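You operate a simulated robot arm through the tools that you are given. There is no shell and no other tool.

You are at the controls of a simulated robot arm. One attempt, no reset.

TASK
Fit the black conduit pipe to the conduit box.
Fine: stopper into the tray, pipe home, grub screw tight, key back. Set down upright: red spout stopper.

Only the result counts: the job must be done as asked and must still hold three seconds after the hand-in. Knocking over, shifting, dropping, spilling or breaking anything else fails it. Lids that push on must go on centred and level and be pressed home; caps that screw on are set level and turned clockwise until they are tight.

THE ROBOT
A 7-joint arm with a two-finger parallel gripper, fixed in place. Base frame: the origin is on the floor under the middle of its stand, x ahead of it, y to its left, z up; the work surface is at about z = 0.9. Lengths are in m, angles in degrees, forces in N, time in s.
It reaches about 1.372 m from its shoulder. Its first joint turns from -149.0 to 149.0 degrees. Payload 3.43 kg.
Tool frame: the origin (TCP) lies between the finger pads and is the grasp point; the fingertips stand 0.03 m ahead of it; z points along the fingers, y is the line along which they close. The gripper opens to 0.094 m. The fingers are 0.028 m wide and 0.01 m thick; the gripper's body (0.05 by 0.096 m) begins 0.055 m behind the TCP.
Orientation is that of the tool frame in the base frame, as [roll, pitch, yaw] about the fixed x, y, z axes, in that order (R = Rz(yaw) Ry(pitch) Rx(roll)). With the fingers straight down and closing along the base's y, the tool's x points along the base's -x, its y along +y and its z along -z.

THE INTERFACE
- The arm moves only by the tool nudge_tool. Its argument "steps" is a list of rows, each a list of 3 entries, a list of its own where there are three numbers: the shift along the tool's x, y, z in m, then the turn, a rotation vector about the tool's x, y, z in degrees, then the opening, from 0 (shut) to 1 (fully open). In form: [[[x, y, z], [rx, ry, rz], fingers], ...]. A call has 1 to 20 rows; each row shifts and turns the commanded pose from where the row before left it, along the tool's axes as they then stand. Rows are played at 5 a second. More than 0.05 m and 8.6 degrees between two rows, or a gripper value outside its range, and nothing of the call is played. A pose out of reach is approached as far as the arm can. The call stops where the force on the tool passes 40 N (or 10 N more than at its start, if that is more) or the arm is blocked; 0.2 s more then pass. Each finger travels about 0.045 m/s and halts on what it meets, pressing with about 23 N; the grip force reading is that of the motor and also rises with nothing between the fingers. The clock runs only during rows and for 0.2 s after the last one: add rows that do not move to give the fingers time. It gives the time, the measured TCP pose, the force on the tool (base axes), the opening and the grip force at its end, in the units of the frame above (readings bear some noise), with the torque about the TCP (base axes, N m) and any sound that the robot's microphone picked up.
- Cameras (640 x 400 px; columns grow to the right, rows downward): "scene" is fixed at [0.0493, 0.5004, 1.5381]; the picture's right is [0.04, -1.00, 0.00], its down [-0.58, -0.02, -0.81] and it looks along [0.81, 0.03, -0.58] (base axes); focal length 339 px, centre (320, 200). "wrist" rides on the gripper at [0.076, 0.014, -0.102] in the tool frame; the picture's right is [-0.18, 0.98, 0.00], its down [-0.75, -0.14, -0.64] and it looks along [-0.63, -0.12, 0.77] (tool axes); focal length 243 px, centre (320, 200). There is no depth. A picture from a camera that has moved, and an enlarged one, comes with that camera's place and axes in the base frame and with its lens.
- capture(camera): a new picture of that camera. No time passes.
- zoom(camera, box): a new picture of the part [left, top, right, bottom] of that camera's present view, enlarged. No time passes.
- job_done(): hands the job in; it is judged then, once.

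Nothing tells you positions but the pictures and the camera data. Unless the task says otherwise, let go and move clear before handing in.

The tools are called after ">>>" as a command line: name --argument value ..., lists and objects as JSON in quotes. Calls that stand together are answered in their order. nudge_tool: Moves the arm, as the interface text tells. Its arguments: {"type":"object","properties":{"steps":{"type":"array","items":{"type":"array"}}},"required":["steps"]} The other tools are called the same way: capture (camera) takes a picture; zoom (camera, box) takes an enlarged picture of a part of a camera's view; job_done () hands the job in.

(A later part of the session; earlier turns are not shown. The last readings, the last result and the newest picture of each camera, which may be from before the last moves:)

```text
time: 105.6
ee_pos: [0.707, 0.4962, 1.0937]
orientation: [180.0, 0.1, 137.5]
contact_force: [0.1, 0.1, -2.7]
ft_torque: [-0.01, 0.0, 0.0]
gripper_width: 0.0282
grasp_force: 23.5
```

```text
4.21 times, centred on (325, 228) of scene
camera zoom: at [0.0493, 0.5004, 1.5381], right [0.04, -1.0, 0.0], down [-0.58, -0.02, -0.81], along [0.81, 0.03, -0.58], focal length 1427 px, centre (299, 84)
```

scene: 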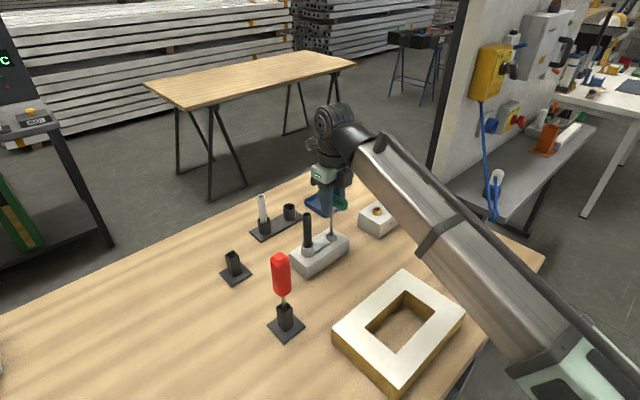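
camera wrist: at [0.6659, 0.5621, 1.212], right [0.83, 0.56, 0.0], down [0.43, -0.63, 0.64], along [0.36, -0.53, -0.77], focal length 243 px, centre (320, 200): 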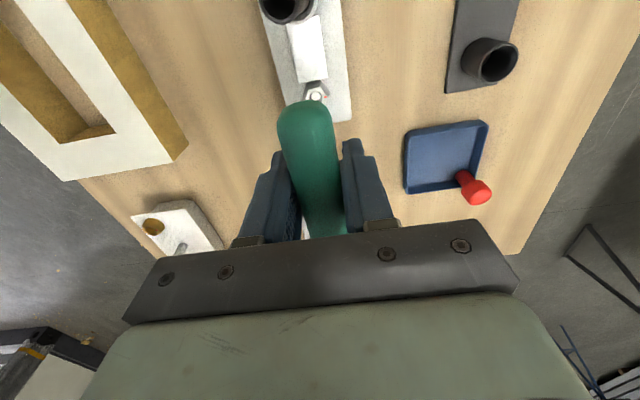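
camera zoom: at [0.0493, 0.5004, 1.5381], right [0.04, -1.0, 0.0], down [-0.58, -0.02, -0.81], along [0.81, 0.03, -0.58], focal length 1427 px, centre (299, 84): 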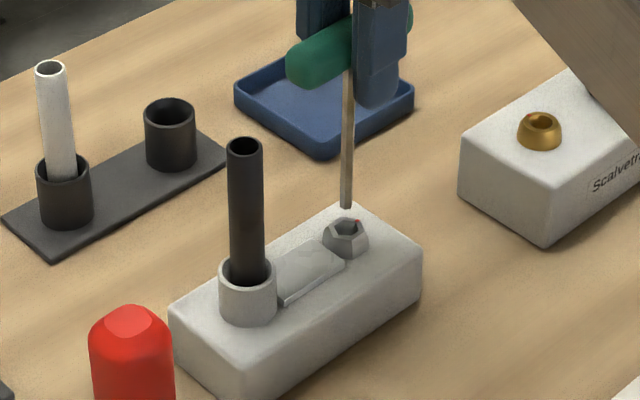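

>>> nudge_tool --steps '[[[0, 0, 0], [0, 0, -8.16], 0], [[0, 0, 0], [0, 0, -8.16], 0], [[0, 0, 0], [0, 0, -8.16], 0], [[0, 0, 0], [0, 0, -8.16], 0], [[0, 0, 0], [0, 0, -8.16], 0], [[0, 0, 0], [0, 0, -8.16], 0], [[0, 0, 0], [0, 0, -8.16], 0], [[0, 0, 0], [0, 0, -8.16], 0], [[0, 0, 0], [0, 0, -8.16], 0], [[0, 0, 0], [0, 0, -8.16], 0], [[0, 0, 0], [0, 0, -8.16], 0], [[0, 0, 0], [0, 0, 0], 0]]'

>>> zoom --camera "scene" --box '[285, 180, 365, 275]'

>>> zoom --camera "scene" --box '[322, 225, 340, 248]'

>>> capture --camera "scene"

```text
time: 108.2
ee_pos: [0.7066, 0.4949, 1.0941]
orientation: [-179.9, 0.0, -132.7]
contact_force: [0.3, 0.1, -2.3]
ft_torque: [0.03, 0.0, -0.01]
gripper_width: 0.0279
grasp_force: 23.3
```

```text
4.21 times, centred on (325, 228) of scene
camera zoom: at [0.0493, 0.5004, 1.5381], right [0.04, -1.0, 0.0], down [-0.58, -0.02, -0.81], along [0.81, 0.03, -0.58], focal length 1427 px, centre (299, 84)
```

zoom: 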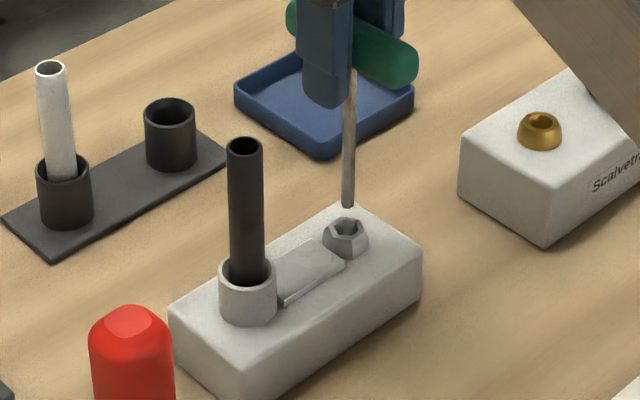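

```text
16.00 times, centred on (331, 236) of scene
camera zoom: at [0.0493, 0.5004, 1.5381], right [0.04, -1.0, 0.0], down [-0.58, -0.02, -0.81], along [0.81, 0.03, -0.58], focal length 5424 px, centre (144, -384)
```

zoom: 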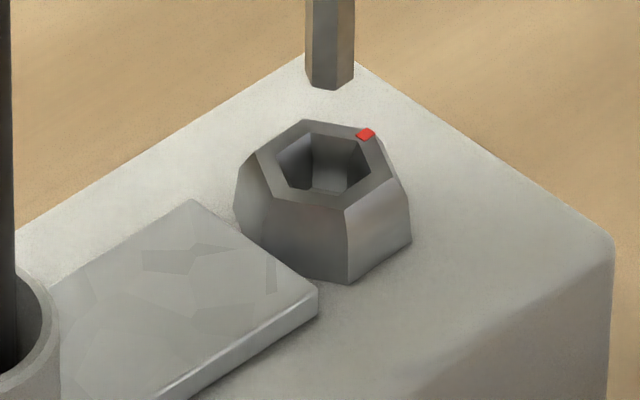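

```text
taken
```

scene: 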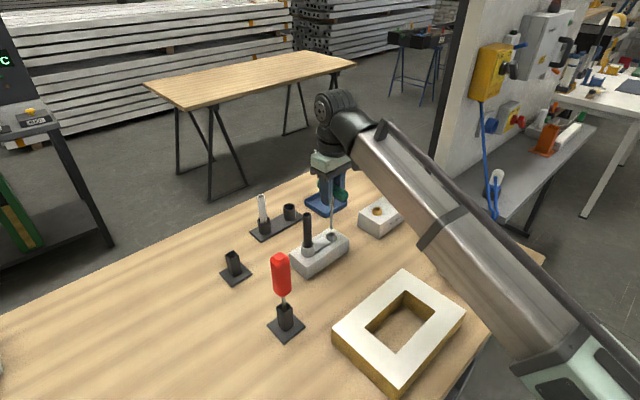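

Tip is aligned within about 1 mm. Applying a small correction and re-inserting.

>>> nudge_tool --steps '[[[-0.0003, 0.0009, 0.004], [0, 0, 0], 0], [[0, 0, 0.006], [0, 0, 0], 0], [[0, 0, 0.006], [0, 0, 0], 0], [[0, 0, 0], [0, 0, 0], 0]]'

>>> zoom --camera "scene" --box '[322, 225, 340, 248]'

```text
time: 109.2
ee_pos: [0.7061, 0.4957, 1.0775]
orientation: [-179.9, -0.1, -133.0]
contact_force: [0.8, 0.9, -3.2]
ft_torque: [0.02, 0.0, -0.02]
gripper_width: 0.028
grasp_force: 23.2
```

```text
16.00 times, centred on (331, 236) of scene
camera zoom: at [0.0493, 0.5004, 1.5381], right [0.04, -1.0, 0.0], down [-0.58, -0.02, -0.81], along [0.81, 0.03, -0.58], focal length 5424 px, centre (144, -384)
```

zoom: 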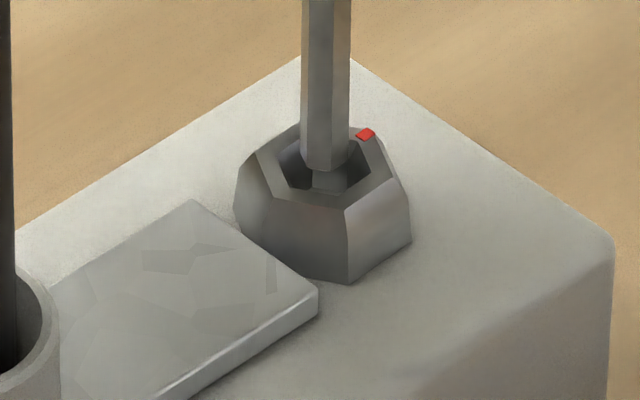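

>>> nudge_tool --steps '[[[0, 0, 0.003], [0, 0, 0], 0], [[0, 0, 0.003], [0, 0, 0], 0], [[0, 0, 0.003], [0, 0, 0], 0], [[0, 0, 0], [0, 0, 0], 0]]'

>>> nudge_tool --steps '[[[0, 0, 0.0015], [0, 0, 0], 0], [[0, 0, 0], [0, 0, 0], 0]]'

>>> zoom --camera "scene" --box '[322, 225, 340, 248]'

```text
time: 110.2
ee_pos: [0.7063, 0.4964, 1.0699]
orientation: [-179.9, 0.0, -132.9]
contact_force: [-0.2, -0.4, -2.1]
ft_torque: [0.02, 0.04, -0.02]
gripper_width: 0.0283
grasp_force: 22.7
```

```text
time: 110.8
ee_pos: [0.7063, 0.4959, 1.0658]
orientation: [-180.0, 0.0, -132.9]
contact_force: [0.2, -0.1, -1.8]
ft_torque: [0.0, -0.03, 0.03]
gripper_width: 0.0281
grasp_force: 22.8
```

```text
16.00 times, centred on (331, 236) of scene
camera zoom: at [0.0493, 0.5004, 1.5381], right [0.04, -1.0, 0.0], down [-0.58, -0.02, -0.81], along [0.81, 0.03, -0.58], focal length 5424 px, centre (144, -384)
```

zoom: 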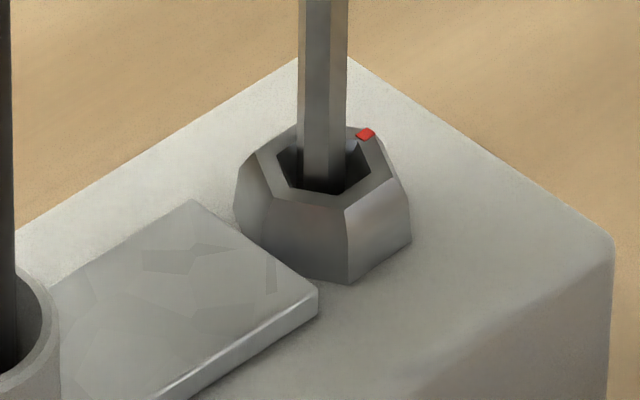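

>>> nudge_tool --steps '[[[0, 0, 0.001], [0, 0, 0], 0], [[0, 0, 0], [0, 0, 0], 0]]'

>>> nudge_tool --steps '[[[0, 0, 0], [0, 0, 7], 0], [[0, 0, 0], [0, 0, 7], 0], [[0, 0, 0], [0, 0, 7], 0], [[0, 0, 0], [0, 0, 7], 0], [[0, 0, 0], [0, 0, 7], 0], [[0, 0, 0], [0, 0, 0], 0]]'

>>> zoom --camera "scene" --box '[322, 225, 340, 248]'

```text
time: 111.4
ee_pos: [0.7056, 0.4965, 1.0668]
orientation: [-179.9, 0.0, -133.0]
contact_force: [-0.7, 0.0, -1.9]
ft_torque: [-0.03, -0.03, 0.02]
gripper_width: 0.0279
grasp_force: 23.1
```

```text
time: 112.8
ee_pos: [0.7053, 0.4968, 1.065]
orientation: [-179.9, 0.1, -167.9]
contact_force: [-0.2, -0.2, -1.9]
ft_torque: [-0.01, 0.02, 1.12]
gripper_width: 0.036
grasp_force: 22.8
```

```text
16.00 times, centred on (331, 236) of scene
camera zoom: at [0.0493, 0.5004, 1.5381], right [0.04, -1.0, 0.0], down [-0.58, -0.02, -0.81], along [0.81, 0.03, -0.58], focal length 5424 px, centre (144, -384)
```

zoom: 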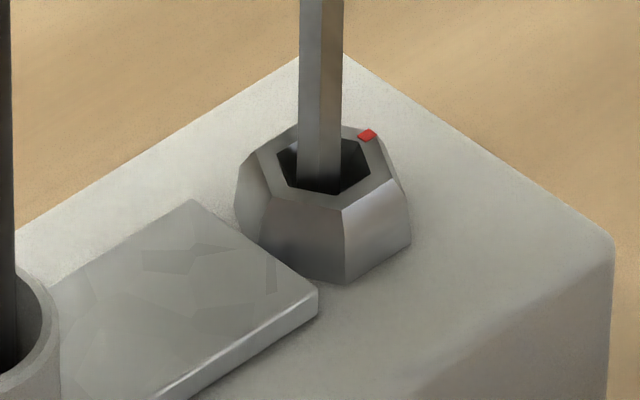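

Torque jumped to 1.1 N·m and the handle twisted in the fingers while the red mark stayed put. The screw has come up tight after about a quarter turn. I'll untwist the hand back until the grip is square on the handle again, without loosening.

>>> nudge_tool --steps '[[[0, 0, 0], [0, 0, -6], 0], [[0, 0, 0], [0, 0, -6], 0], [[0, 0, 0], [0, 0, -6], 0], [[0, 0, 0], [0, 0, -4], 0], [[0, 0, 0], [0, 0, 0], 0]]'

>>> zoom --camera "wrist" --box '[220, 60, 420, 240]'

>>> zoom --camera "scene" --box '[322, 225, 340, 248]'

```text
time: 114.0
ee_pos: [0.7073, 0.4955, 1.0665]
orientation: [-179.9, 0.0, -145.8]
contact_force: [0.5, 0.0, -2.4]
ft_torque: [-0.01, -0.03, 0.33]
gripper_width: 0.0303
grasp_force: 23.0
```

```text
2.22 times, centred on (320, 150) of wrist
camera zoom: at [0.6354, 0.465, 1.1693], right [-0.4, 0.92, 0.0], down [0.7, 0.31, 0.64], along [0.59, 0.26, -0.77], focal length 539 px, centre (320, 311)
```

zoom: 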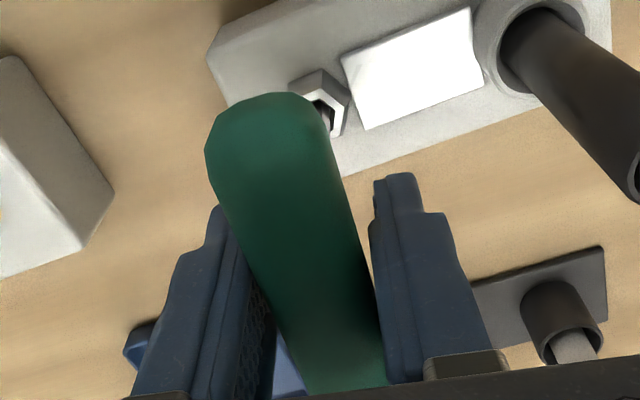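

```text
16.00 times, centred on (331, 236) of scene
camera zoom: at [0.0493, 0.5004, 1.5381], right [0.04, -1.0, 0.0], down [-0.58, -0.02, -0.81], along [0.81, 0.03, -0.58], focal length 5424 px, centre (144, -384)
```

zoom: 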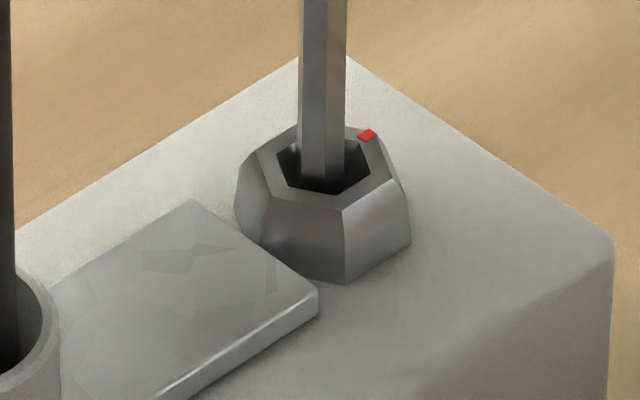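

>>> nudge_tool --steps '[[[0, 0, 0], [0, 0, -4], 0], [[0, 0, 0], [0, 0, -3], 0], [[0, 0, 0], [0, 0, 0], 0]]'

>>> zoom --camera "scene" --box '[322, 225, 340, 248]'

```text
time: 114.8
ee_pos: [0.7063, 0.496, 1.0669]
orientation: [-179.8, 0.0, -138.9]
contact_force: [-1.0, -0.9, -2.7]
ft_torque: [0.02, 0.02, 0.24]
gripper_width: 0.0281
grasp_force: 22.8
```

```text
16.00 times, centred on (331, 236) of scene
camera zoom: at [0.0493, 0.5004, 1.5381], right [0.04, -1.0, 0.0], down [-0.58, -0.02, -0.81], along [0.81, 0.03, -0.58], focal length 5424 px, centre (144, -384)
```

zoom: 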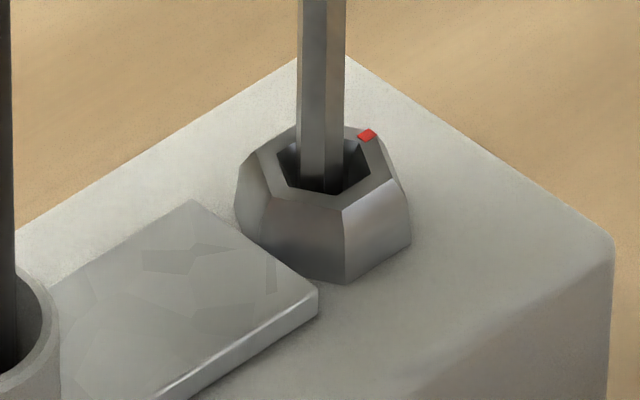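

>>> nudge_tool --steps '[[[0, 0, 0], [0, 0, -3], 0], [[0, 0, 0], [0, 0, -2], 0], [[0, 0, 0], [0, 0, 0], 0]]'

```text
time: 115.6
ee_pos: [0.7056, 0.4967, 1.0679]
orientation: [-179.9, 0.0, -133.9]
contact_force: [-0.1, 1.2, -2.1]
ft_torque: [0.0, 0.01, -0.06]
gripper_width: 0.028
grasp_force: 23.3
```

Torque is zero. Lifting the key out of the screw.

>>> nudge_tool --steps '[[[0, 0, -0.006], [0, 0, 0], 0], [[0, 0, -0.01], [0, 0, 0], 0], [[0, 0, -0.02], [0, 0, 0], 0], [[0, 0, -0.03], [0, 0, 0], 0], [[0, 0, -0.03], [0, 0, 0], 0], [[0, 0, 0], [0, 0, 0], 0]]'

>>> zoom --camera "scene" --box '[285, 180, 365, 275]'

>>> zoom --camera "scene" --box '[322, 225, 340, 248]'

>>> capture --camera "wrist"

```text
time: 117.0
ee_pos: [0.7061, 0.4954, 1.1634]
orientation: [-180.0, 0.0, -134.0]
contact_force: [-0.2, 0.1, -1.5]
ft_torque: [0.01, -0.01, -0.04]
gripper_width: 0.0279
grasp_force: 22.5
```

```text
4.21 times, centred on (325, 228) of scene
camera zoom: at [0.0493, 0.5004, 1.5381], right [0.04, -1.0, 0.0], down [-0.58, -0.02, -0.81], along [0.81, 0.03, -0.58], focal length 1427 px, centre (299, 84)
```

zoom: 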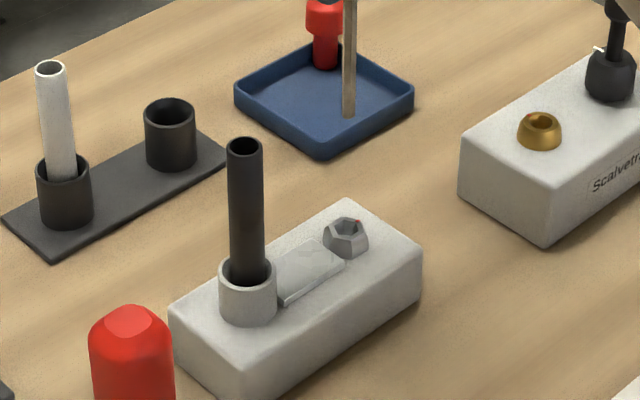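

```text
16.00 times, centred on (331, 236) of scene
camera zoom: at [0.0493, 0.5004, 1.5381], right [0.04, -1.0, 0.0], down [-0.58, -0.02, -0.81], along [0.81, 0.03, -0.58], focal length 5424 px, centre (144, -384)
```

zoom: 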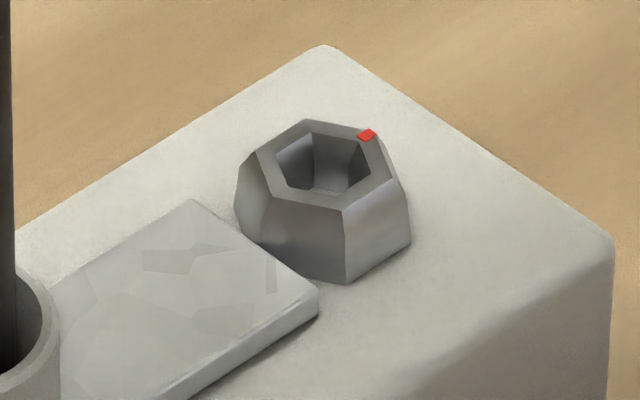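

```text
taken
camera wrist: at [0.6436, 0.4512, 1.2658], right [-0.58, 0.81, 0.0], down [0.62, 0.45, 0.64], along [0.52, 0.37, -0.77], focal length 243 px, centre (320, 200)
```

wrist: 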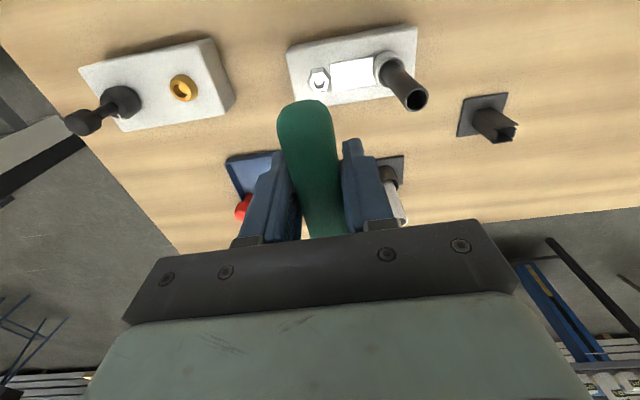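

The screw stays tight. Now turning the hand back to yaw 135° (as at pick-up) before carrying the key home.

>>> nudge_tool --steps '[[[0, 0, 0], [0, 0, 8.27], 0], [[0, 0, 0], [0, 0, 8.27], 0], [[0, 0, 0], [0, 0, 8.27], 0], [[0, 0, 0], [0, 0, 8.27], 0], [[0, 0, 0], [0, 0, 8.27], 0], [[0, 0, 0], [0, 0, 8.27], 0], [[0, 0, 0], [0, 0, 8.27], 0], [[0, 0, 0], [0, 0, 8.27], 0], [[0, 0, 0], [0, 0, 8.27], 0], [[0, 0, 0], [0, 0, 8.27], 0], [[0, 0, 0], [0, 0, 8.27], 0], [[0, 0, 0], [0, 0, 0], 0]]'

>>> capture --camera "scene"

```text
time: 119.6
ee_pos: [0.7059, 0.4958, 1.1615]
orientation: [180.0, 0.1, 135.0]
contact_force: [-0.1, 1.1, -1.5]
ft_torque: [0.04, -0.01, 0.0]
gripper_width: 0.0284
grasp_force: 22.0
```

```text
taken
```

scene: 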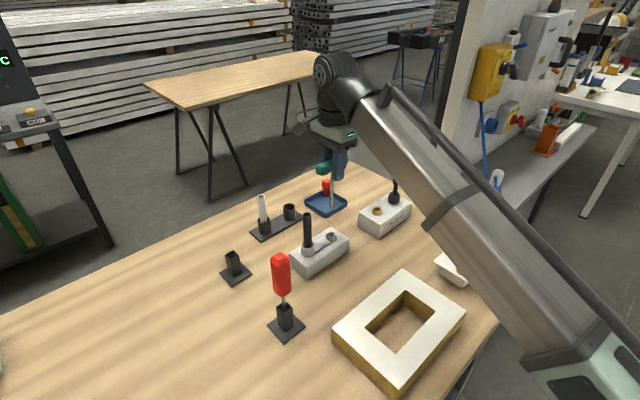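

>>> nudge_tool --steps '[[[0.0153, 0.0337, -0.007], [0, 0, 0], 0], [[0.0153, 0.0337, -0.007], [0, 0, 0], 0], [[0.0153, 0.0337, -0.006], [0, 0, 0], 0], [[0.0366, -0.0002, 0], [0, 0, 0], 0], [[0.0366, -0.0002, 0], [0, 0, 0], 0], [[0.0366, -0.0002, 0], [0, 0, 0], 0], [[0.0366, -0.0002, 0], [0, 0, 0], 0], [[0.0366, 0, 0], [0, 0, 0], 0], [[0, 0, 0], [0, 0, 0], 0]]'

>>> capture --camera "wrist"

>>> zoom --camera "scene" --box '[185, 180, 265, 290]'

```text
time: 121.6
ee_pos: [0.6139, 0.7301, 1.1803]
orientation: [-180.0, 0.1, 135.1]
contact_force: [-0.6, 0.2, -1.1]
ft_torque: [0.01, 0.03, -0.02]
gripper_width: 0.0281
grasp_force: 23.2
```

```text
taken
camera wrist: at [0.5698, 0.7933, 1.2842], right [0.82, 0.57, 0.0], down [0.43, -0.63, 0.64], along [0.36, -0.53, -0.77], focal length 243 px, centre (320, 200)
```

wrist: 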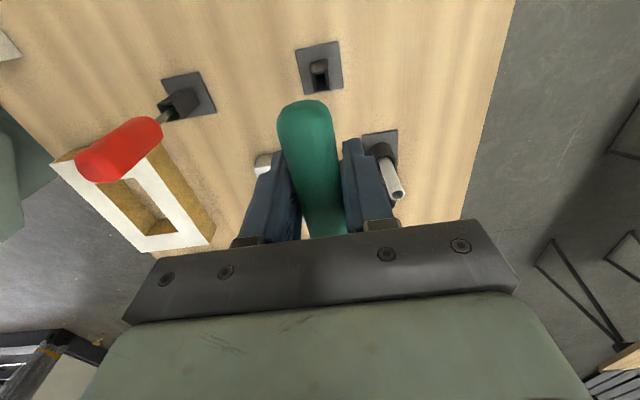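

```text
3.64 times, centred on (225, 235) of scene
camera zoom: at [0.0493, 0.5004, 1.5381], right [0.04, -1.0, 0.0], down [-0.58, -0.02, -0.81], along [0.81, 0.03, -0.58], focal length 1233 px, centre (666, 73)
```

zoom: 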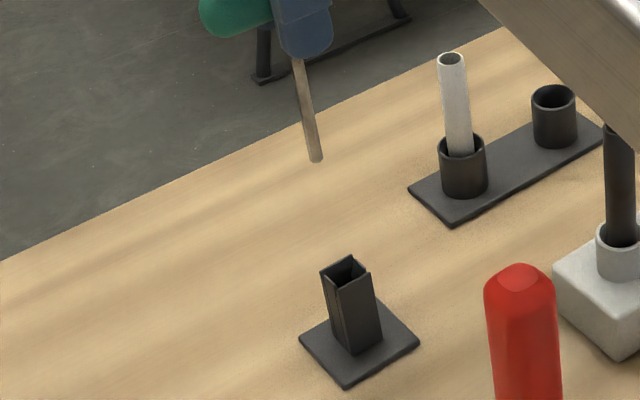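

>>> nudge_tool --steps '[[[-0.002, 0.0007, 0.01], [0, 0, 0], 0], [[0, 0, 0.02], [0, 0, 0], 0], [[0, 0, 0.02], [0, 0, 0], 0], [[0, 0, 0.02], [0, 0, 0], 0], [[0, 0, 0.01], [0, 0, 0], 0], [[0, 0, 0], [0, 0, 0], 0]]'

>>> zoom --camera "scene" --box '[210, 225, 250, 285]'

>>> zoom --camera "scene" --box '[224, 242, 244, 264]'

>>> capture --camera "wrist"

```text
time: 123.0
ee_pos: [0.6155, 0.728, 1.102]
orientation: [180.0, 0.1, 135.1]
contact_force: [-0.2, 0.2, -1.0]
ft_torque: [-0.02, -0.02, -0.03]
gripper_width: 0.0284
grasp_force: 22.7
```

```text
6.67 times, centred on (230, 255) of scene
camera zoom: at [0.0493, 0.5004, 1.5381], right [0.04, -1.0, 0.0], down [-0.58, -0.02, -0.81], along [0.81, 0.03, -0.58], focal length 2260 px, centre (920, -167)
```

zoom: 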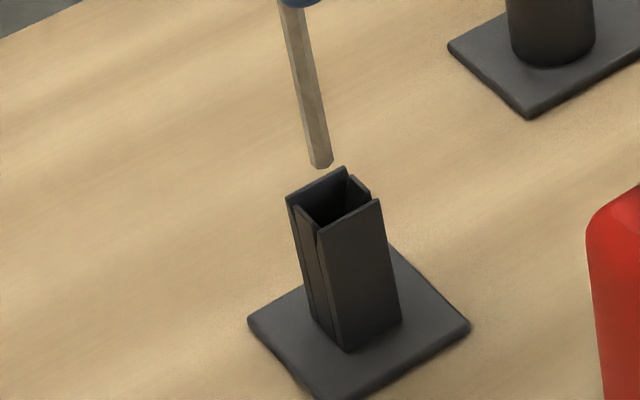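

```text
16.00 times, centred on (234, 253) of scene
camera zoom: at [0.0493, 0.5004, 1.5381], right [0.04, -1.0, 0.0], down [-0.58, -0.02, -0.81], along [0.81, 0.03, -0.58], focal length 5424 px, centre (1696, -648)
```

zoom: 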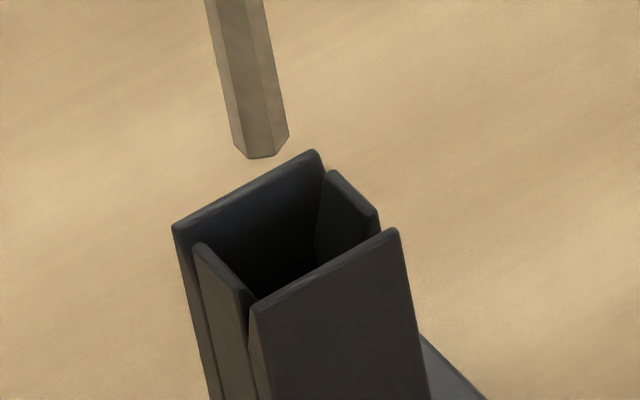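

```text
taken
camera wrist: at [0.5726, 0.7924, 1.2048], right [0.82, 0.57, 0.0], down [0.43, -0.63, 0.64], along [0.36, -0.53, -0.77], focal length 243 px, centre (320, 200)
```

wrist: 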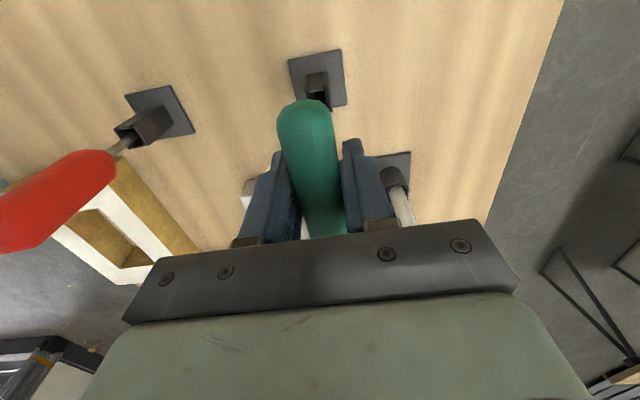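

The tip projects within about 0.5 mm of the holder opening's centre. Lowering straight into the holder.

>>> nudge_tool --steps '[[[0, 0, 0.015], [0, 0, 0], 0], [[0, 0, 0.015], [0, 0, 0], 0], [[0, 0, 0.015], [0, 0, 0], 0], [[0, 0, 0], [0, 0, 0], 0]]'

>>> zoom --camera "scene" --box '[210, 225, 250, 285]'

```text
time: 124.0
ee_pos: [0.617, 0.7266, 1.0566]
orientation: [-180.0, 0.1, 135.2]
contact_force: [0.6, -0.8, -2.0]
ft_torque: [-0.01, -0.01, -0.02]
gripper_width: 0.0282
grasp_force: 22.9
```

```text
6.67 times, centred on (230, 255) of scene
camera zoom: at [0.0493, 0.5004, 1.5381], right [0.04, -1.0, 0.0], down [-0.58, -0.02, -0.81], along [0.81, 0.03, -0.58], focal length 2260 px, centre (920, -167)
```

zoom: 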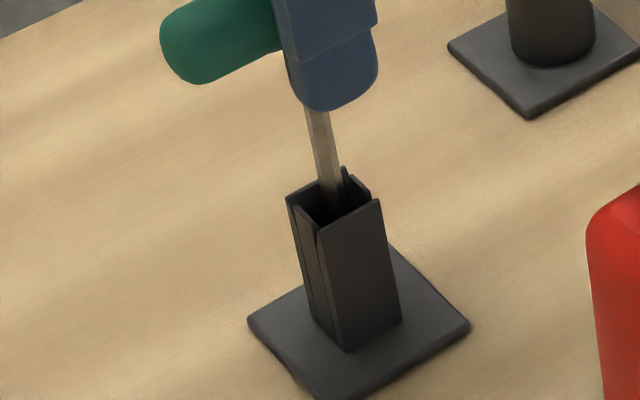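

The key is entering the holder cleanly. Continuing down, finishing in small steps.

>>> nudge_tool --steps '[[[0, 0, 0.01], [0, 0, 0], 0], [[0, 0, 0.01], [0, 0, 0], 0], [[0, 0, 0.008], [0, 0, 0], 0], [[0, 0, 0.003], [0, 0, 0], 0], [[0, 0, 0], [0, 0, 0], 0]]'

>>> zoom --camera "scene" --box '[210, 225, 250, 285]'

```text
time: 125.2
ee_pos: [0.6169, 0.7278, 1.0265]
orientation: [-180.0, 0.1, 135.1]
contact_force: [0.3, 0.7, -2.1]
ft_torque: [0.01, 0.0, 0.01]
gripper_width: 0.0283
grasp_force: 22.8
```

```text
6.67 times, centred on (230, 255) of scene
camera zoom: at [0.0493, 0.5004, 1.5381], right [0.04, -1.0, 0.0], down [-0.58, -0.02, -0.81], along [0.81, 0.03, -0.58], focal length 2260 px, centre (920, -167)
```

zoom: 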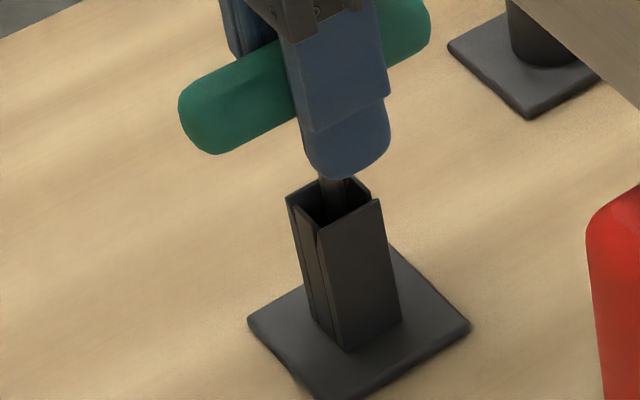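

>>> nudge_tool --steps '[[[0, 0, 0.0015], [0, 0, 0], 0], [[0, 0, 0.001], [0, 0, 0], 0], [[0, 0, 0], [0, 0, 0], 0]]'

>>> nudge_tool --steps '[[[0, 0, 0.001], [0, 0, 0], 0], [[0, 0, 0], [0, 0, 0], 0]]'

```text
time: 126.0
ee_pos: [0.6169, 0.728, 1.0244]
orientation: [179.8, 0.0, 135.1]
contact_force: [1.2, -0.1, 7.9]
ft_torque: [-0.02, -0.12, 0.0]
gripper_width: 0.028
grasp_force: 22.9
```

```text
time: 126.6
ee_pos: [0.6162, 0.7264, 1.0233]
orientation: [179.9, 0.1, 135.1]
contact_force: [0.4, 0.4, 18.4]
ft_torque: [0.0, 0.02, -0.02]
gripper_width: 0.0284
grasp_force: 23.5
```

The key has touched the holder floor. Easing the load and releasing gently.

>>> nudge_tool --steps '[[[0, 0, -0.0013], [0, 0, 0], 0], [[0, 0, 0], [0, 0, 0], 0.2], [[0, 0, 0], [0, 0, 0], 0.27], [[0, 0, 0], [0, 0, 0], 0.285], [[0, 0, 0], [0, 0, 0], 0.292], [[0, 0, 0], [0, 0, 0], 0.298], [[0, 0, 0], [0, 0, 0], 0.304], [[0, 0, 0], [0, 0, 0], 0.31]]'

>>> nudge_tool --steps '[[[0, 0, 0], [0, 0, 0], 0.316], [[0, 0, 0], [0, 0, 0], 0.322], [[0, 0, 0], [0, 0, 0], 0.33], [[0, 0, 0], [0, 0, 0], 0.34], [[0, 0, 0], [0, 0, 0], 0.35], [[0, 0, 0], [0, 0, 0], 0.36]]'

>>> zoom --camera "wrist" --box '[220, 60, 420, 240]'

>>> zoom --camera "scene" --box '[205, 220, 255, 285]'

```text
time: 128.4
ee_pos: [0.6171, 0.727, 1.0227]
orientation: [-180.0, 0.1, 135.1]
contact_force: [-1.0, -0.6, -0.7]
ft_torque: [0.03, -0.01, -0.01]
gripper_width: 0.0288
grasp_force: 0.0
```

```text
time: 129.8
ee_pos: [0.6173, 0.728, 1.0225]
orientation: [-179.9, 0.1, 135.0]
contact_force: [-0.4, 0.1, -0.6]
ft_torque: [0.02, 0.01, 0.01]
gripper_width: 0.0336
grasp_force: 0.1
```

```text
2.22 times, centred on (320, 150) of wrist
camera zoom: at [0.5734, 0.7917, 1.1267], right [0.82, 0.57, 0.0], down [0.43, -0.63, 0.64], along [0.36, -0.53, -0.77], focal length 539 px, centre (320, 311)
```

zoom: 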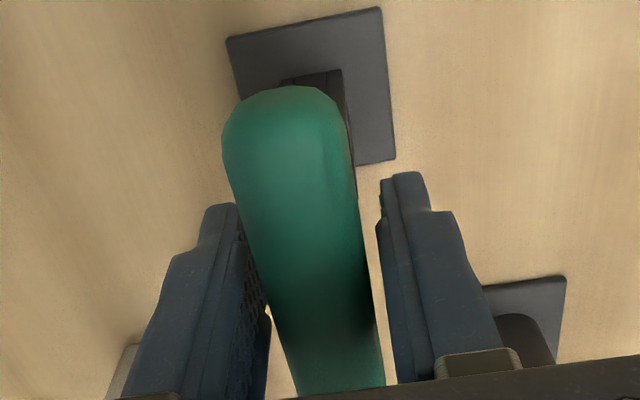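

```text
6.15 times, centred on (230, 252) of scene
camera zoom: at [0.0493, 0.5004, 1.5381], right [0.04, -1.0, 0.0], down [-0.58, -0.02, -0.81], along [0.81, 0.03, -0.58], focal length 2086 px, centre (874, -123)
```

zoom: 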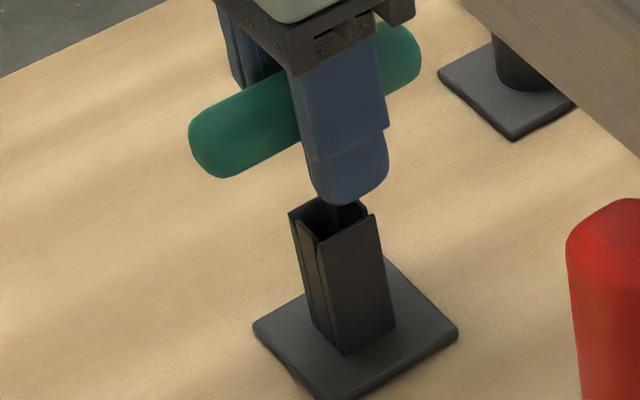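

The key stands in its holder as before, free of the fingers. Opening fully and rising clear.

>>> nudge_tool --steps '[[[0, 0, 0], [0, 0, 0], 0.42], [[0, 0, 0], [0, 0, 0], 0.5], [[0, 0, 0], [0, 0, 0], 0.65], [[0, 0, 0], [0, 0, 0], 0.8], [[0, 0, 0], [0, 0, 0], 0.95], [[0, 0, -0.01], [0, 0, 0], 1], [[0, 0, -0.02], [0, 0, 0], 1], [[0, 0, -0.03], [0, 0, 0], 1], [[0, 0, -0.03], [0, 0, 0], 1], [[0, 0, -0.03], [0, 0, 0], 1], [[0, 0, 0], [0, 0, 0], 1]]'

>>> zoom --camera "scene" --box '[205, 220, 255, 285]'

>>> capture --camera "scene"

>>> zoom --camera "scene" --box '[280, 170, 360, 280]'

```text
time: 132.2
ee_pos: [0.6172, 0.7279, 1.144]
orientation: [180.0, 0.2, 135.0]
contact_force: [1.1, 0.4, -0.3]
ft_torque: [0.01, 0.0, 0.04]
gripper_width: 0.0937
grasp_force: 0.0
```

```text
6.15 times, centred on (230, 252) of scene
camera zoom: at [0.0493, 0.5004, 1.5381], right [0.04, -1.0, 0.0], down [-0.58, -0.02, -0.81], along [0.81, 0.03, -0.58], focal length 2086 px, centre (874, -123)
```

zoom: 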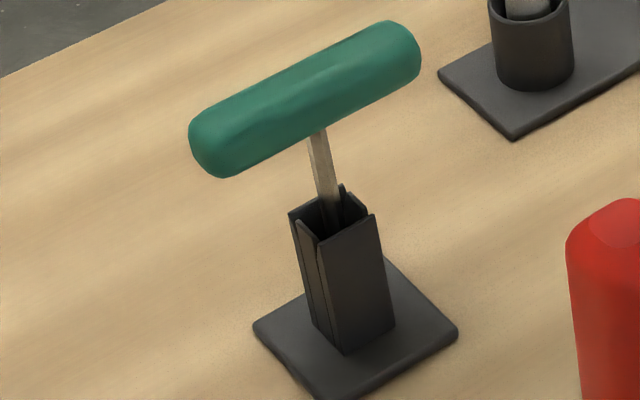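

```text
taken
```

scene: 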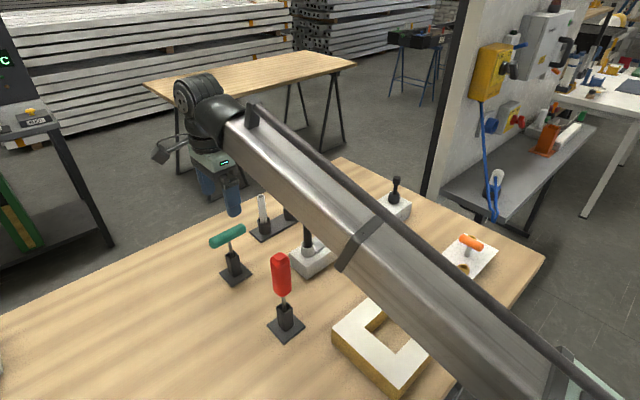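

```text
3.64 times, centred on (320, 225) of scene
camera zoom: at [0.0493, 0.5004, 1.5381], right [0.04, -1.0, 0.0], down [-0.58, -0.02, -0.81], along [0.81, 0.03, -0.58], focal length 1233 px, centre (320, 109)
```

zoom: 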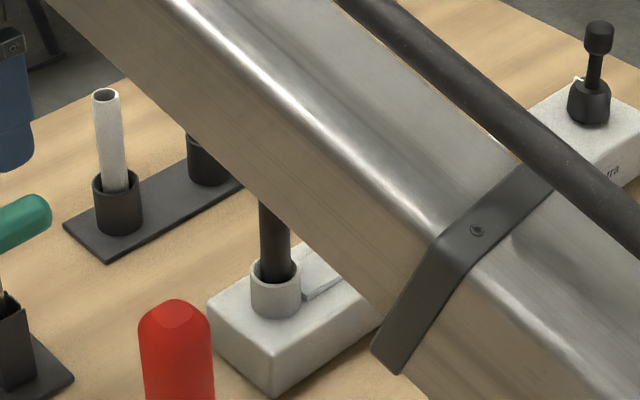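

The key is back in its stand. I'll move the arm to a neutral spot so I can inspect the whole result: pipe, screw and stopper.

>>> nudge_tool --steps '[[[0, 0, -0.03], [0, 0, 0], 1], [[-0.0335, 0.0049, -0.02], [0, 0, 0], 1], [[-0.0335, 0.0049, -0.015], [0, 0, 0], 1], [[-0.0335, 0.0049, -0.015], [0, 0, 0], 1], [[-0.0335, 0.0049, -0.015], [0, 0, 0], 1], [[-0.0335, 0.0049, 0], [0, 0, 0], 1], [[-0.0335, 0.0049, 0], [0, 0, 0], 1], [[0, 0, 0], [0, 0, -7.5], 1], [[0, 0, 0], [0, 0, -7.5], 1], [[0, 0, 0], [0, 0, -7.5], 1], [[0, 0, 0], [0, 0, -7.5], 1], [[0, 0, 0], [0, 0, -7.5], 1], [[0, 0, 0], [0, 0, -7.5], 1], [[0, 0, 0], [0, 0, 0], 1]]'

>>> capture --camera "scene"

>>> zoom --camera "scene" --box '[280, 170, 360, 280]'

>>> capture --camera "wrist"

```text
time: 135.2
ee_pos: [0.7791, 0.6064, 1.2391]
orientation: [180.0, 0.2, -179.8]
contact_force: [1.0, -0.2, -0.4]
ft_torque: [-0.01, 0.01, -0.01]
gripper_width: 0.0942
grasp_force: 0.0
```

```text
taken
```

scene: 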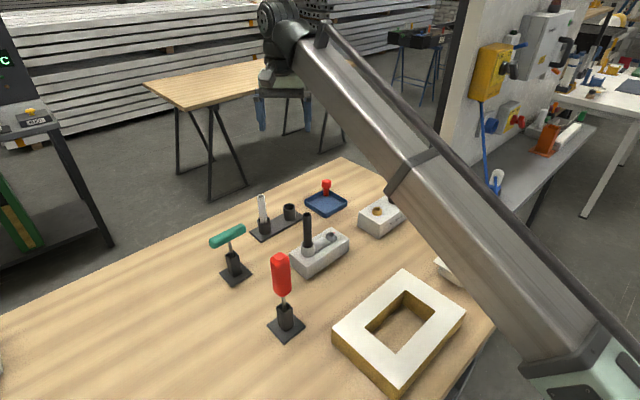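

```text
3.64 times, centred on (320, 225) of scene
camera zoom: at [0.0493, 0.5004, 1.5381], right [0.04, -1.0, 0.0], down [-0.58, -0.02, -0.81], along [0.81, 0.03, -0.58], focal length 1233 px, centre (320, 109)
```

zoom: 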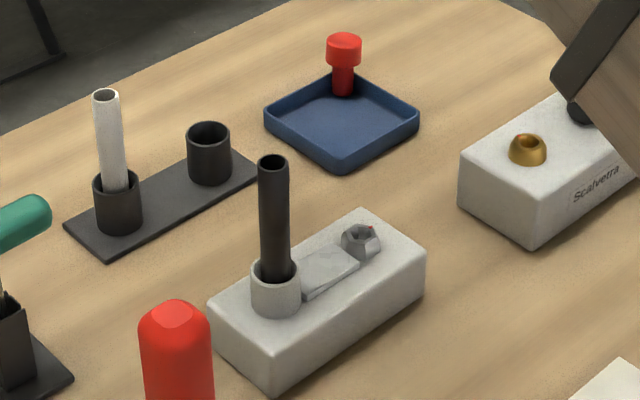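

```text
taken
camera wrist: at [0.7036, 0.6205, 1.3422], right [0.18, 0.98, 0.0], down [0.75, -0.14, 0.64], along [0.63, -0.12, -0.77], focal length 243 px, centre (320, 200)
```

wrist: 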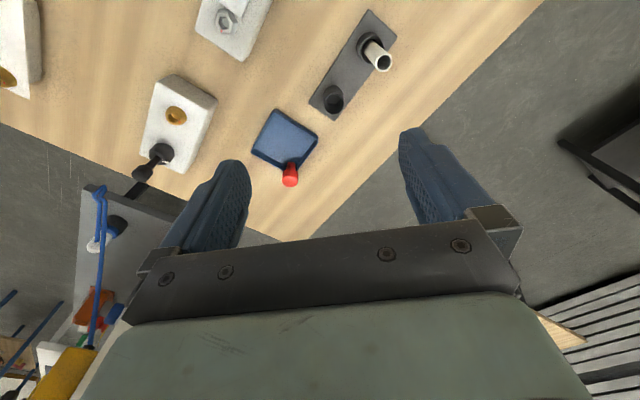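

Everything looks in place. Final close checks of the stopper, pipe, screw and box position.

>>> zoom --camera "scene" --box '[320, 180, 344, 200]'

>>> zoom --camera "scene" --box '[280, 210, 380, 280]'

>>> zoom --camera "scene" --box '[200, 160, 440, 310]'

>>> zoom --camera "scene" --box '[298, 208, 322, 260]'

```text
16.00 times, centred on (332, 190) of scene
camera zoom: at [0.0493, 0.5004, 1.5381], right [0.04, -1.0, 0.0], down [-0.58, -0.02, -0.81], along [0.81, 0.03, -0.58], focal length 5424 px, centre (128, 360)
```

zoom: 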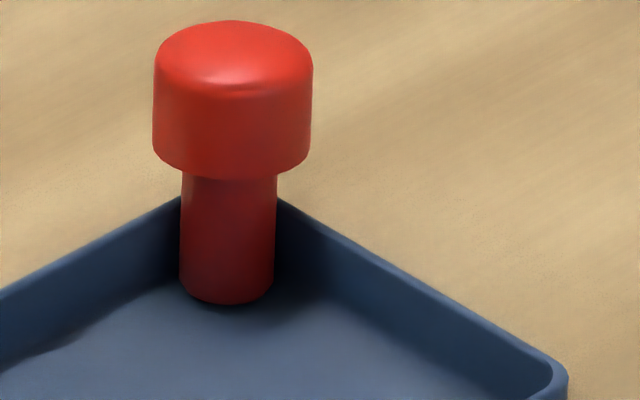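

```text
5.71 times, centred on (330, 245) of scene
camera zoom: at [0.0493, 0.5004, 1.5381], right [0.04, -1.0, 0.0], down [-0.58, -0.02, -0.81], along [0.81, 0.03, -0.58], focal length 1937 px, centre (263, -57)
```

zoom: 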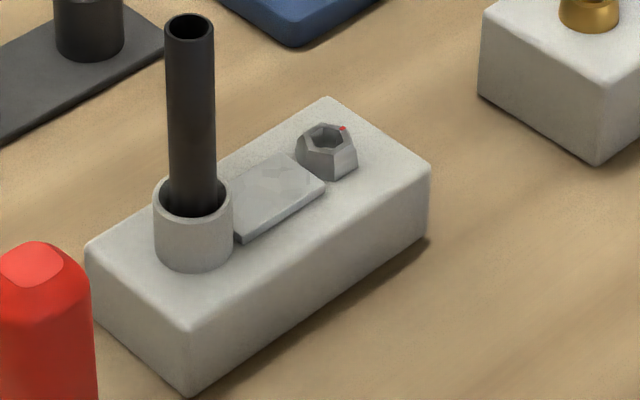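

```text
2.67 times, centred on (320, 235) of scene
camera zoom: at [0.0493, 0.5004, 1.5381], right [0.04, -1.0, 0.0], down [-0.58, -0.02, -0.81], along [0.81, 0.03, -0.58], focal length 904 px, centre (320, 107)
```

zoom: 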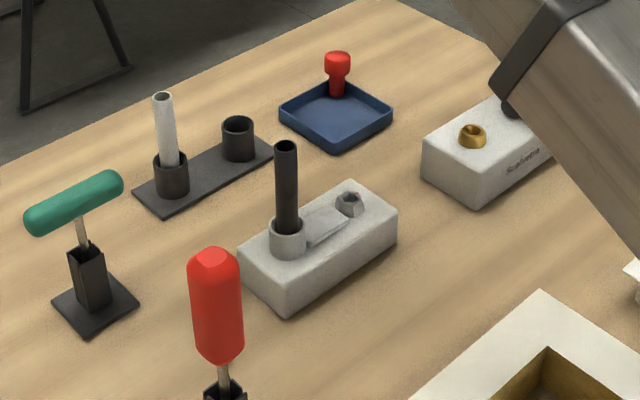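

```text
7.69 times, centred on (310, 234) of scene
camera zoom: at [0.0493, 0.5004, 1.5381], right [0.04, -1.0, 0.0], down [-0.58, -0.02, -0.81], along [0.81, 0.03, -0.58], focal length 2608 px, centre (397, -62)
```

zoom: 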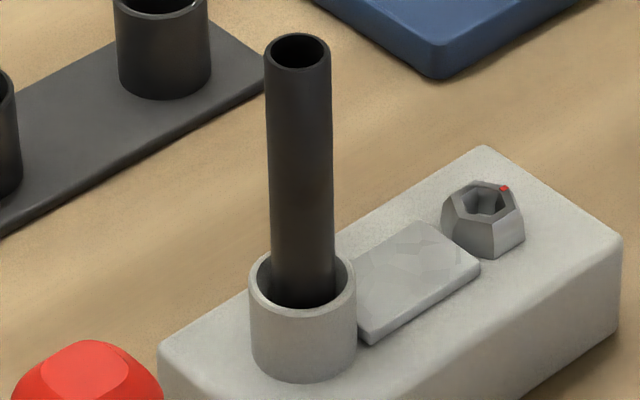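

All parts are where they should be, and the box, tray and rack are unmoved. As a last check that the pipe is fully home, I'll press straight down on its top with closed fingers. Moving above it first.

>>> nudge_tool --steps '[[[0.026, -0.011, 0.015], [0, 0, 0], 0.7], [[0.026, -0.011, 0.015], [0, 0, 0], 0.5], [[0.026, -0.011, 0.015], [0, 0, 0], 0.3], [[0.026, -0.011, 0.015], [0, 0, 0], 0.1], [[0.025, -0.0104, 0.015], [0, 0, 0], 0.0], [[0, 0, 0], [0, 0, 0], 0.0], [[0, 0, 0], [0, 0, 0], 0.0], [[0, 0, 0], [0, 0, 0], 0.0]]'

>>> capture --camera "wrist"

>>> zoom --camera "scene" --box '[280, 170, 350, 270]'

```text
time: 137.0
ee_pos: [0.6497, 0.5516, 1.1638]
orientation: [-179.9, 0.1, -180.0]
contact_force: [0.2, -0.1, 0.1]
ft_torque: [0.02, -0.01, 0.02]
gripper_width: 0.0002
grasp_force: 22.9
```

```text
taken
camera wrist: at [0.5746, 0.5654, 1.2667], right [0.18, 0.98, 0.0], down [0.75, -0.14, 0.64], along [0.63, -0.12, -0.77], focal length 243 px, centre (320, 200)
```

wrist: 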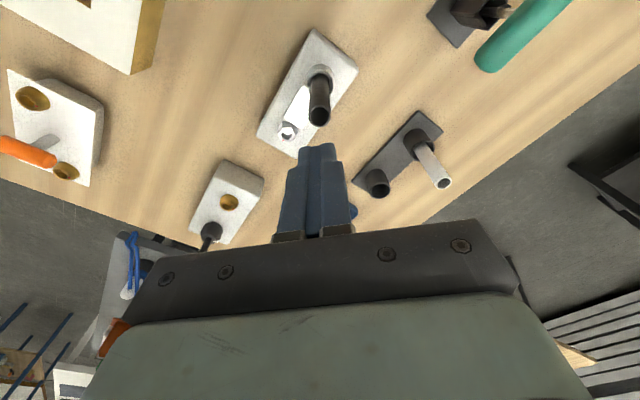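

```text
4.00 times, centred on (315, 220) of scene
camera zoom: at [0.0493, 0.5004, 1.5381], right [0.04, -1.0, 0.0], down [-0.58, -0.02, -0.81], along [0.81, 0.03, -0.58], focal length 1356 px, centre (340, 120)
```

zoom: 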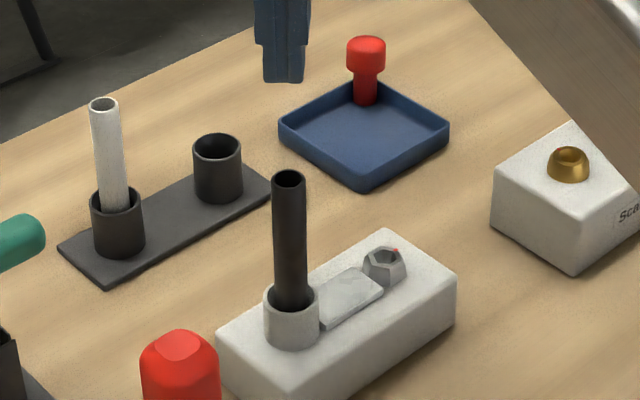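

>>> nudge_tool --steps '[[[0, 0, 0.02], [0, 0, 0], 0], [[0, 0, 0.02], [0, 0, 0], 0], [[0, 0, 0.018], [0, 0, 0], 0], [[0, 0, 0], [0, 0, 0], 0]]'

>>> zoom --camera "scene" --box '[290, 180, 340, 260]'

>>> zoom --camera "wrist" --box '[270, 80, 370, 200]'

```text
time: 138.0
ee_pos: [0.6512, 0.5528, 1.1053]
orientation: [-179.9, 0.2, -179.9]
contact_force: [1.0, 0.1, 0.0]
ft_torque: [-0.01, -0.04, -0.01]
gripper_width: 0.0
grasp_force: 22.8
```

```text
5.00 times, centred on (315, 220) of scene
camera zoom: at [0.0493, 0.5004, 1.5381], right [0.04, -1.0, 0.0], down [-0.58, -0.02, -0.81], along [0.81, 0.03, -0.58], focal length 1695 px, centre (345, 100)
```

zoom: 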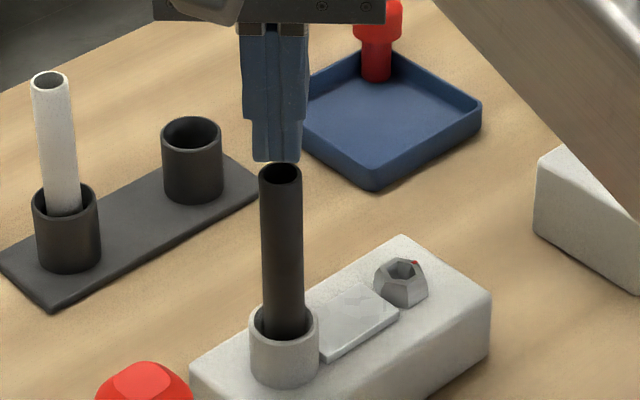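

```text
3.33 times, centred on (320, 140) of wrist
camera zoom: at [0.5751, 0.5658, 1.2085], right [0.18, 0.98, 0.0], down [0.75, -0.14, 0.64], along [0.63, -0.12, -0.77], focal length 809 px, centre (320, 400)
```

zoom: 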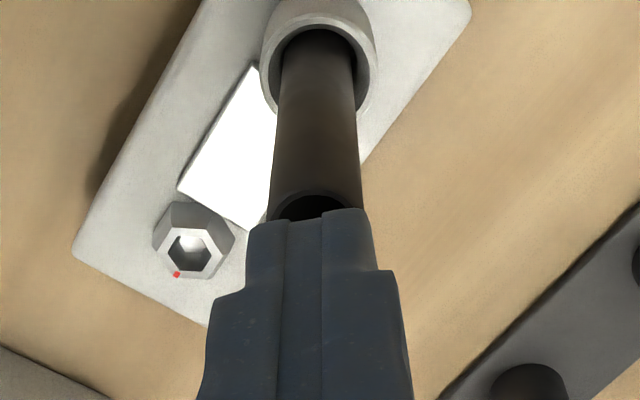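

Centred. Pressing down in small steps.

>>> nudge_tool --steps '[[[0, 0, 0.004], [0, 0, 0], 0], [[0, 0, 0.003], [0, 0, 0], 0], [[0, 0, 0], [0, 0, 0], 0]]'

>>> nudge_tool --steps '[[[0, 0, 0.0015], [0, 0, 0], 0], [[0, 0, 0], [0, 0, 0], 0]]'

>>> nudge_tool --steps '[[[0, 0, 0.001], [0, 0, 0], 0], [[0, 0, 0], [0, 0, 0], 0]]'

```text
time: 138.8
ee_pos: [0.6516, 0.5518, 1.099]
orientation: [-180.0, 0.1, -179.9]
contact_force: [-1.1, 0.0, 0.6]
ft_torque: [-0.03, 0.01, 0.01]
gripper_width: 0.0003
grasp_force: 22.6
```

```text
time: 139.4
ee_pos: [0.6519, 0.5516, 1.0976]
orientation: [180.0, 0.2, -179.9]
contact_force: [-0.8, 0.1, 0.5]
ft_torque: [0.03, -0.02, 0.0]
gripper_width: 0.0
grasp_force: 22.5
```

```text
time: 140.0
ee_pos: [0.6517, 0.5515, 1.0964]
orientation: [-179.9, 0.2, -179.9]
contact_force: [1.1, -0.1, -0.5]
ft_torque: [0.01, -0.01, -0.01]
gripper_width: 0.0
grasp_force: 23.1
```

>>> nudge_tool --steps '[[[0, 0, 0.001], [0, 0, 0], 0], [[0, 0, 0], [0, 0, 0], 0]]'

>>> nudge_tool --steps '[[[0, 0, 0.001], [0, 0, 0], 0], [[0, 0, 0], [0, 0, 0], 0]]'

>>> nudge_tool --steps '[[[0, 0, 0.001], [0, 0, 0], 0], [[0, 0, 0], [0, 0, 0], 0]]'

```text
time: 140.6
ee_pos: [0.6511, 0.552, 1.0954]
orientation: [-179.9, 0.1, -179.9]
contact_force: [-0.1, -0.5, 0.7]
ft_torque: [0.01, -0.01, -0.01]
gripper_width: 0.0
grasp_force: 22.9
```

```text
time: 141.2
ee_pos: [0.6504, 0.5515, 1.0941]
orientation: [180.0, 0.1, -179.9]
contact_force: [0.6, -0.6, 6.2]
ft_torque: [0.01, 0.0, 0.0]
gripper_width: 0.0
grasp_force: 22.6
```

```text
time: 141.8
ee_pos: [0.6509, 0.5526, 1.0945]
orientation: [179.9, 0.1, -179.8]
contact_force: [-0.3, 1.0, 19.8]
ft_torque: [0.01, 0.02, 0.0]
gripper_width: 0.0
grasp_force: 23.0
```

>>> nudge_tool --steps '[[[0, 0, 0.001], [0, 0, 0], 0], [[0, 0, 0], [0, 0, 0], 0]]'

>>> zoom --camera "scene" --box '[290, 200, 340, 270]'

```text
time: 142.4
ee_pos: [0.6502, 0.5521, 1.0949]
orientation: [179.8, 0.2, -180.0]
contact_force: [0.6, 0.4, 40.5]
ft_torque: [0.05, -0.05, 0.0]
gripper_width: 0.0
grasp_force: 23.2
```

```text
5.71 times, centred on (315, 235) of scene
camera zoom: at [0.0493, 0.5004, 1.5381], right [0.04, -1.0, 0.0], down [-0.58, -0.02, -0.81], along [0.81, 0.03, -0.58], focal length 1937 px, centre (349, 0)
```

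zoom: 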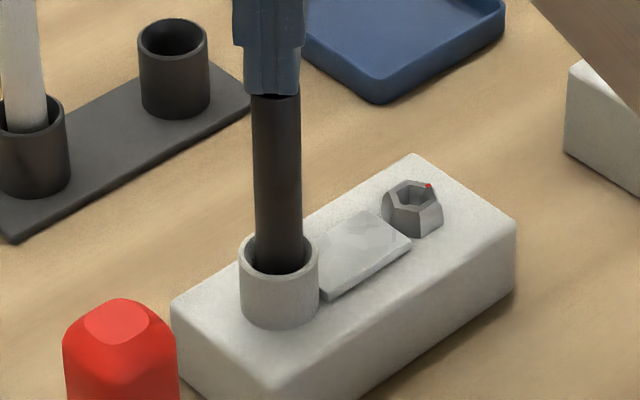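

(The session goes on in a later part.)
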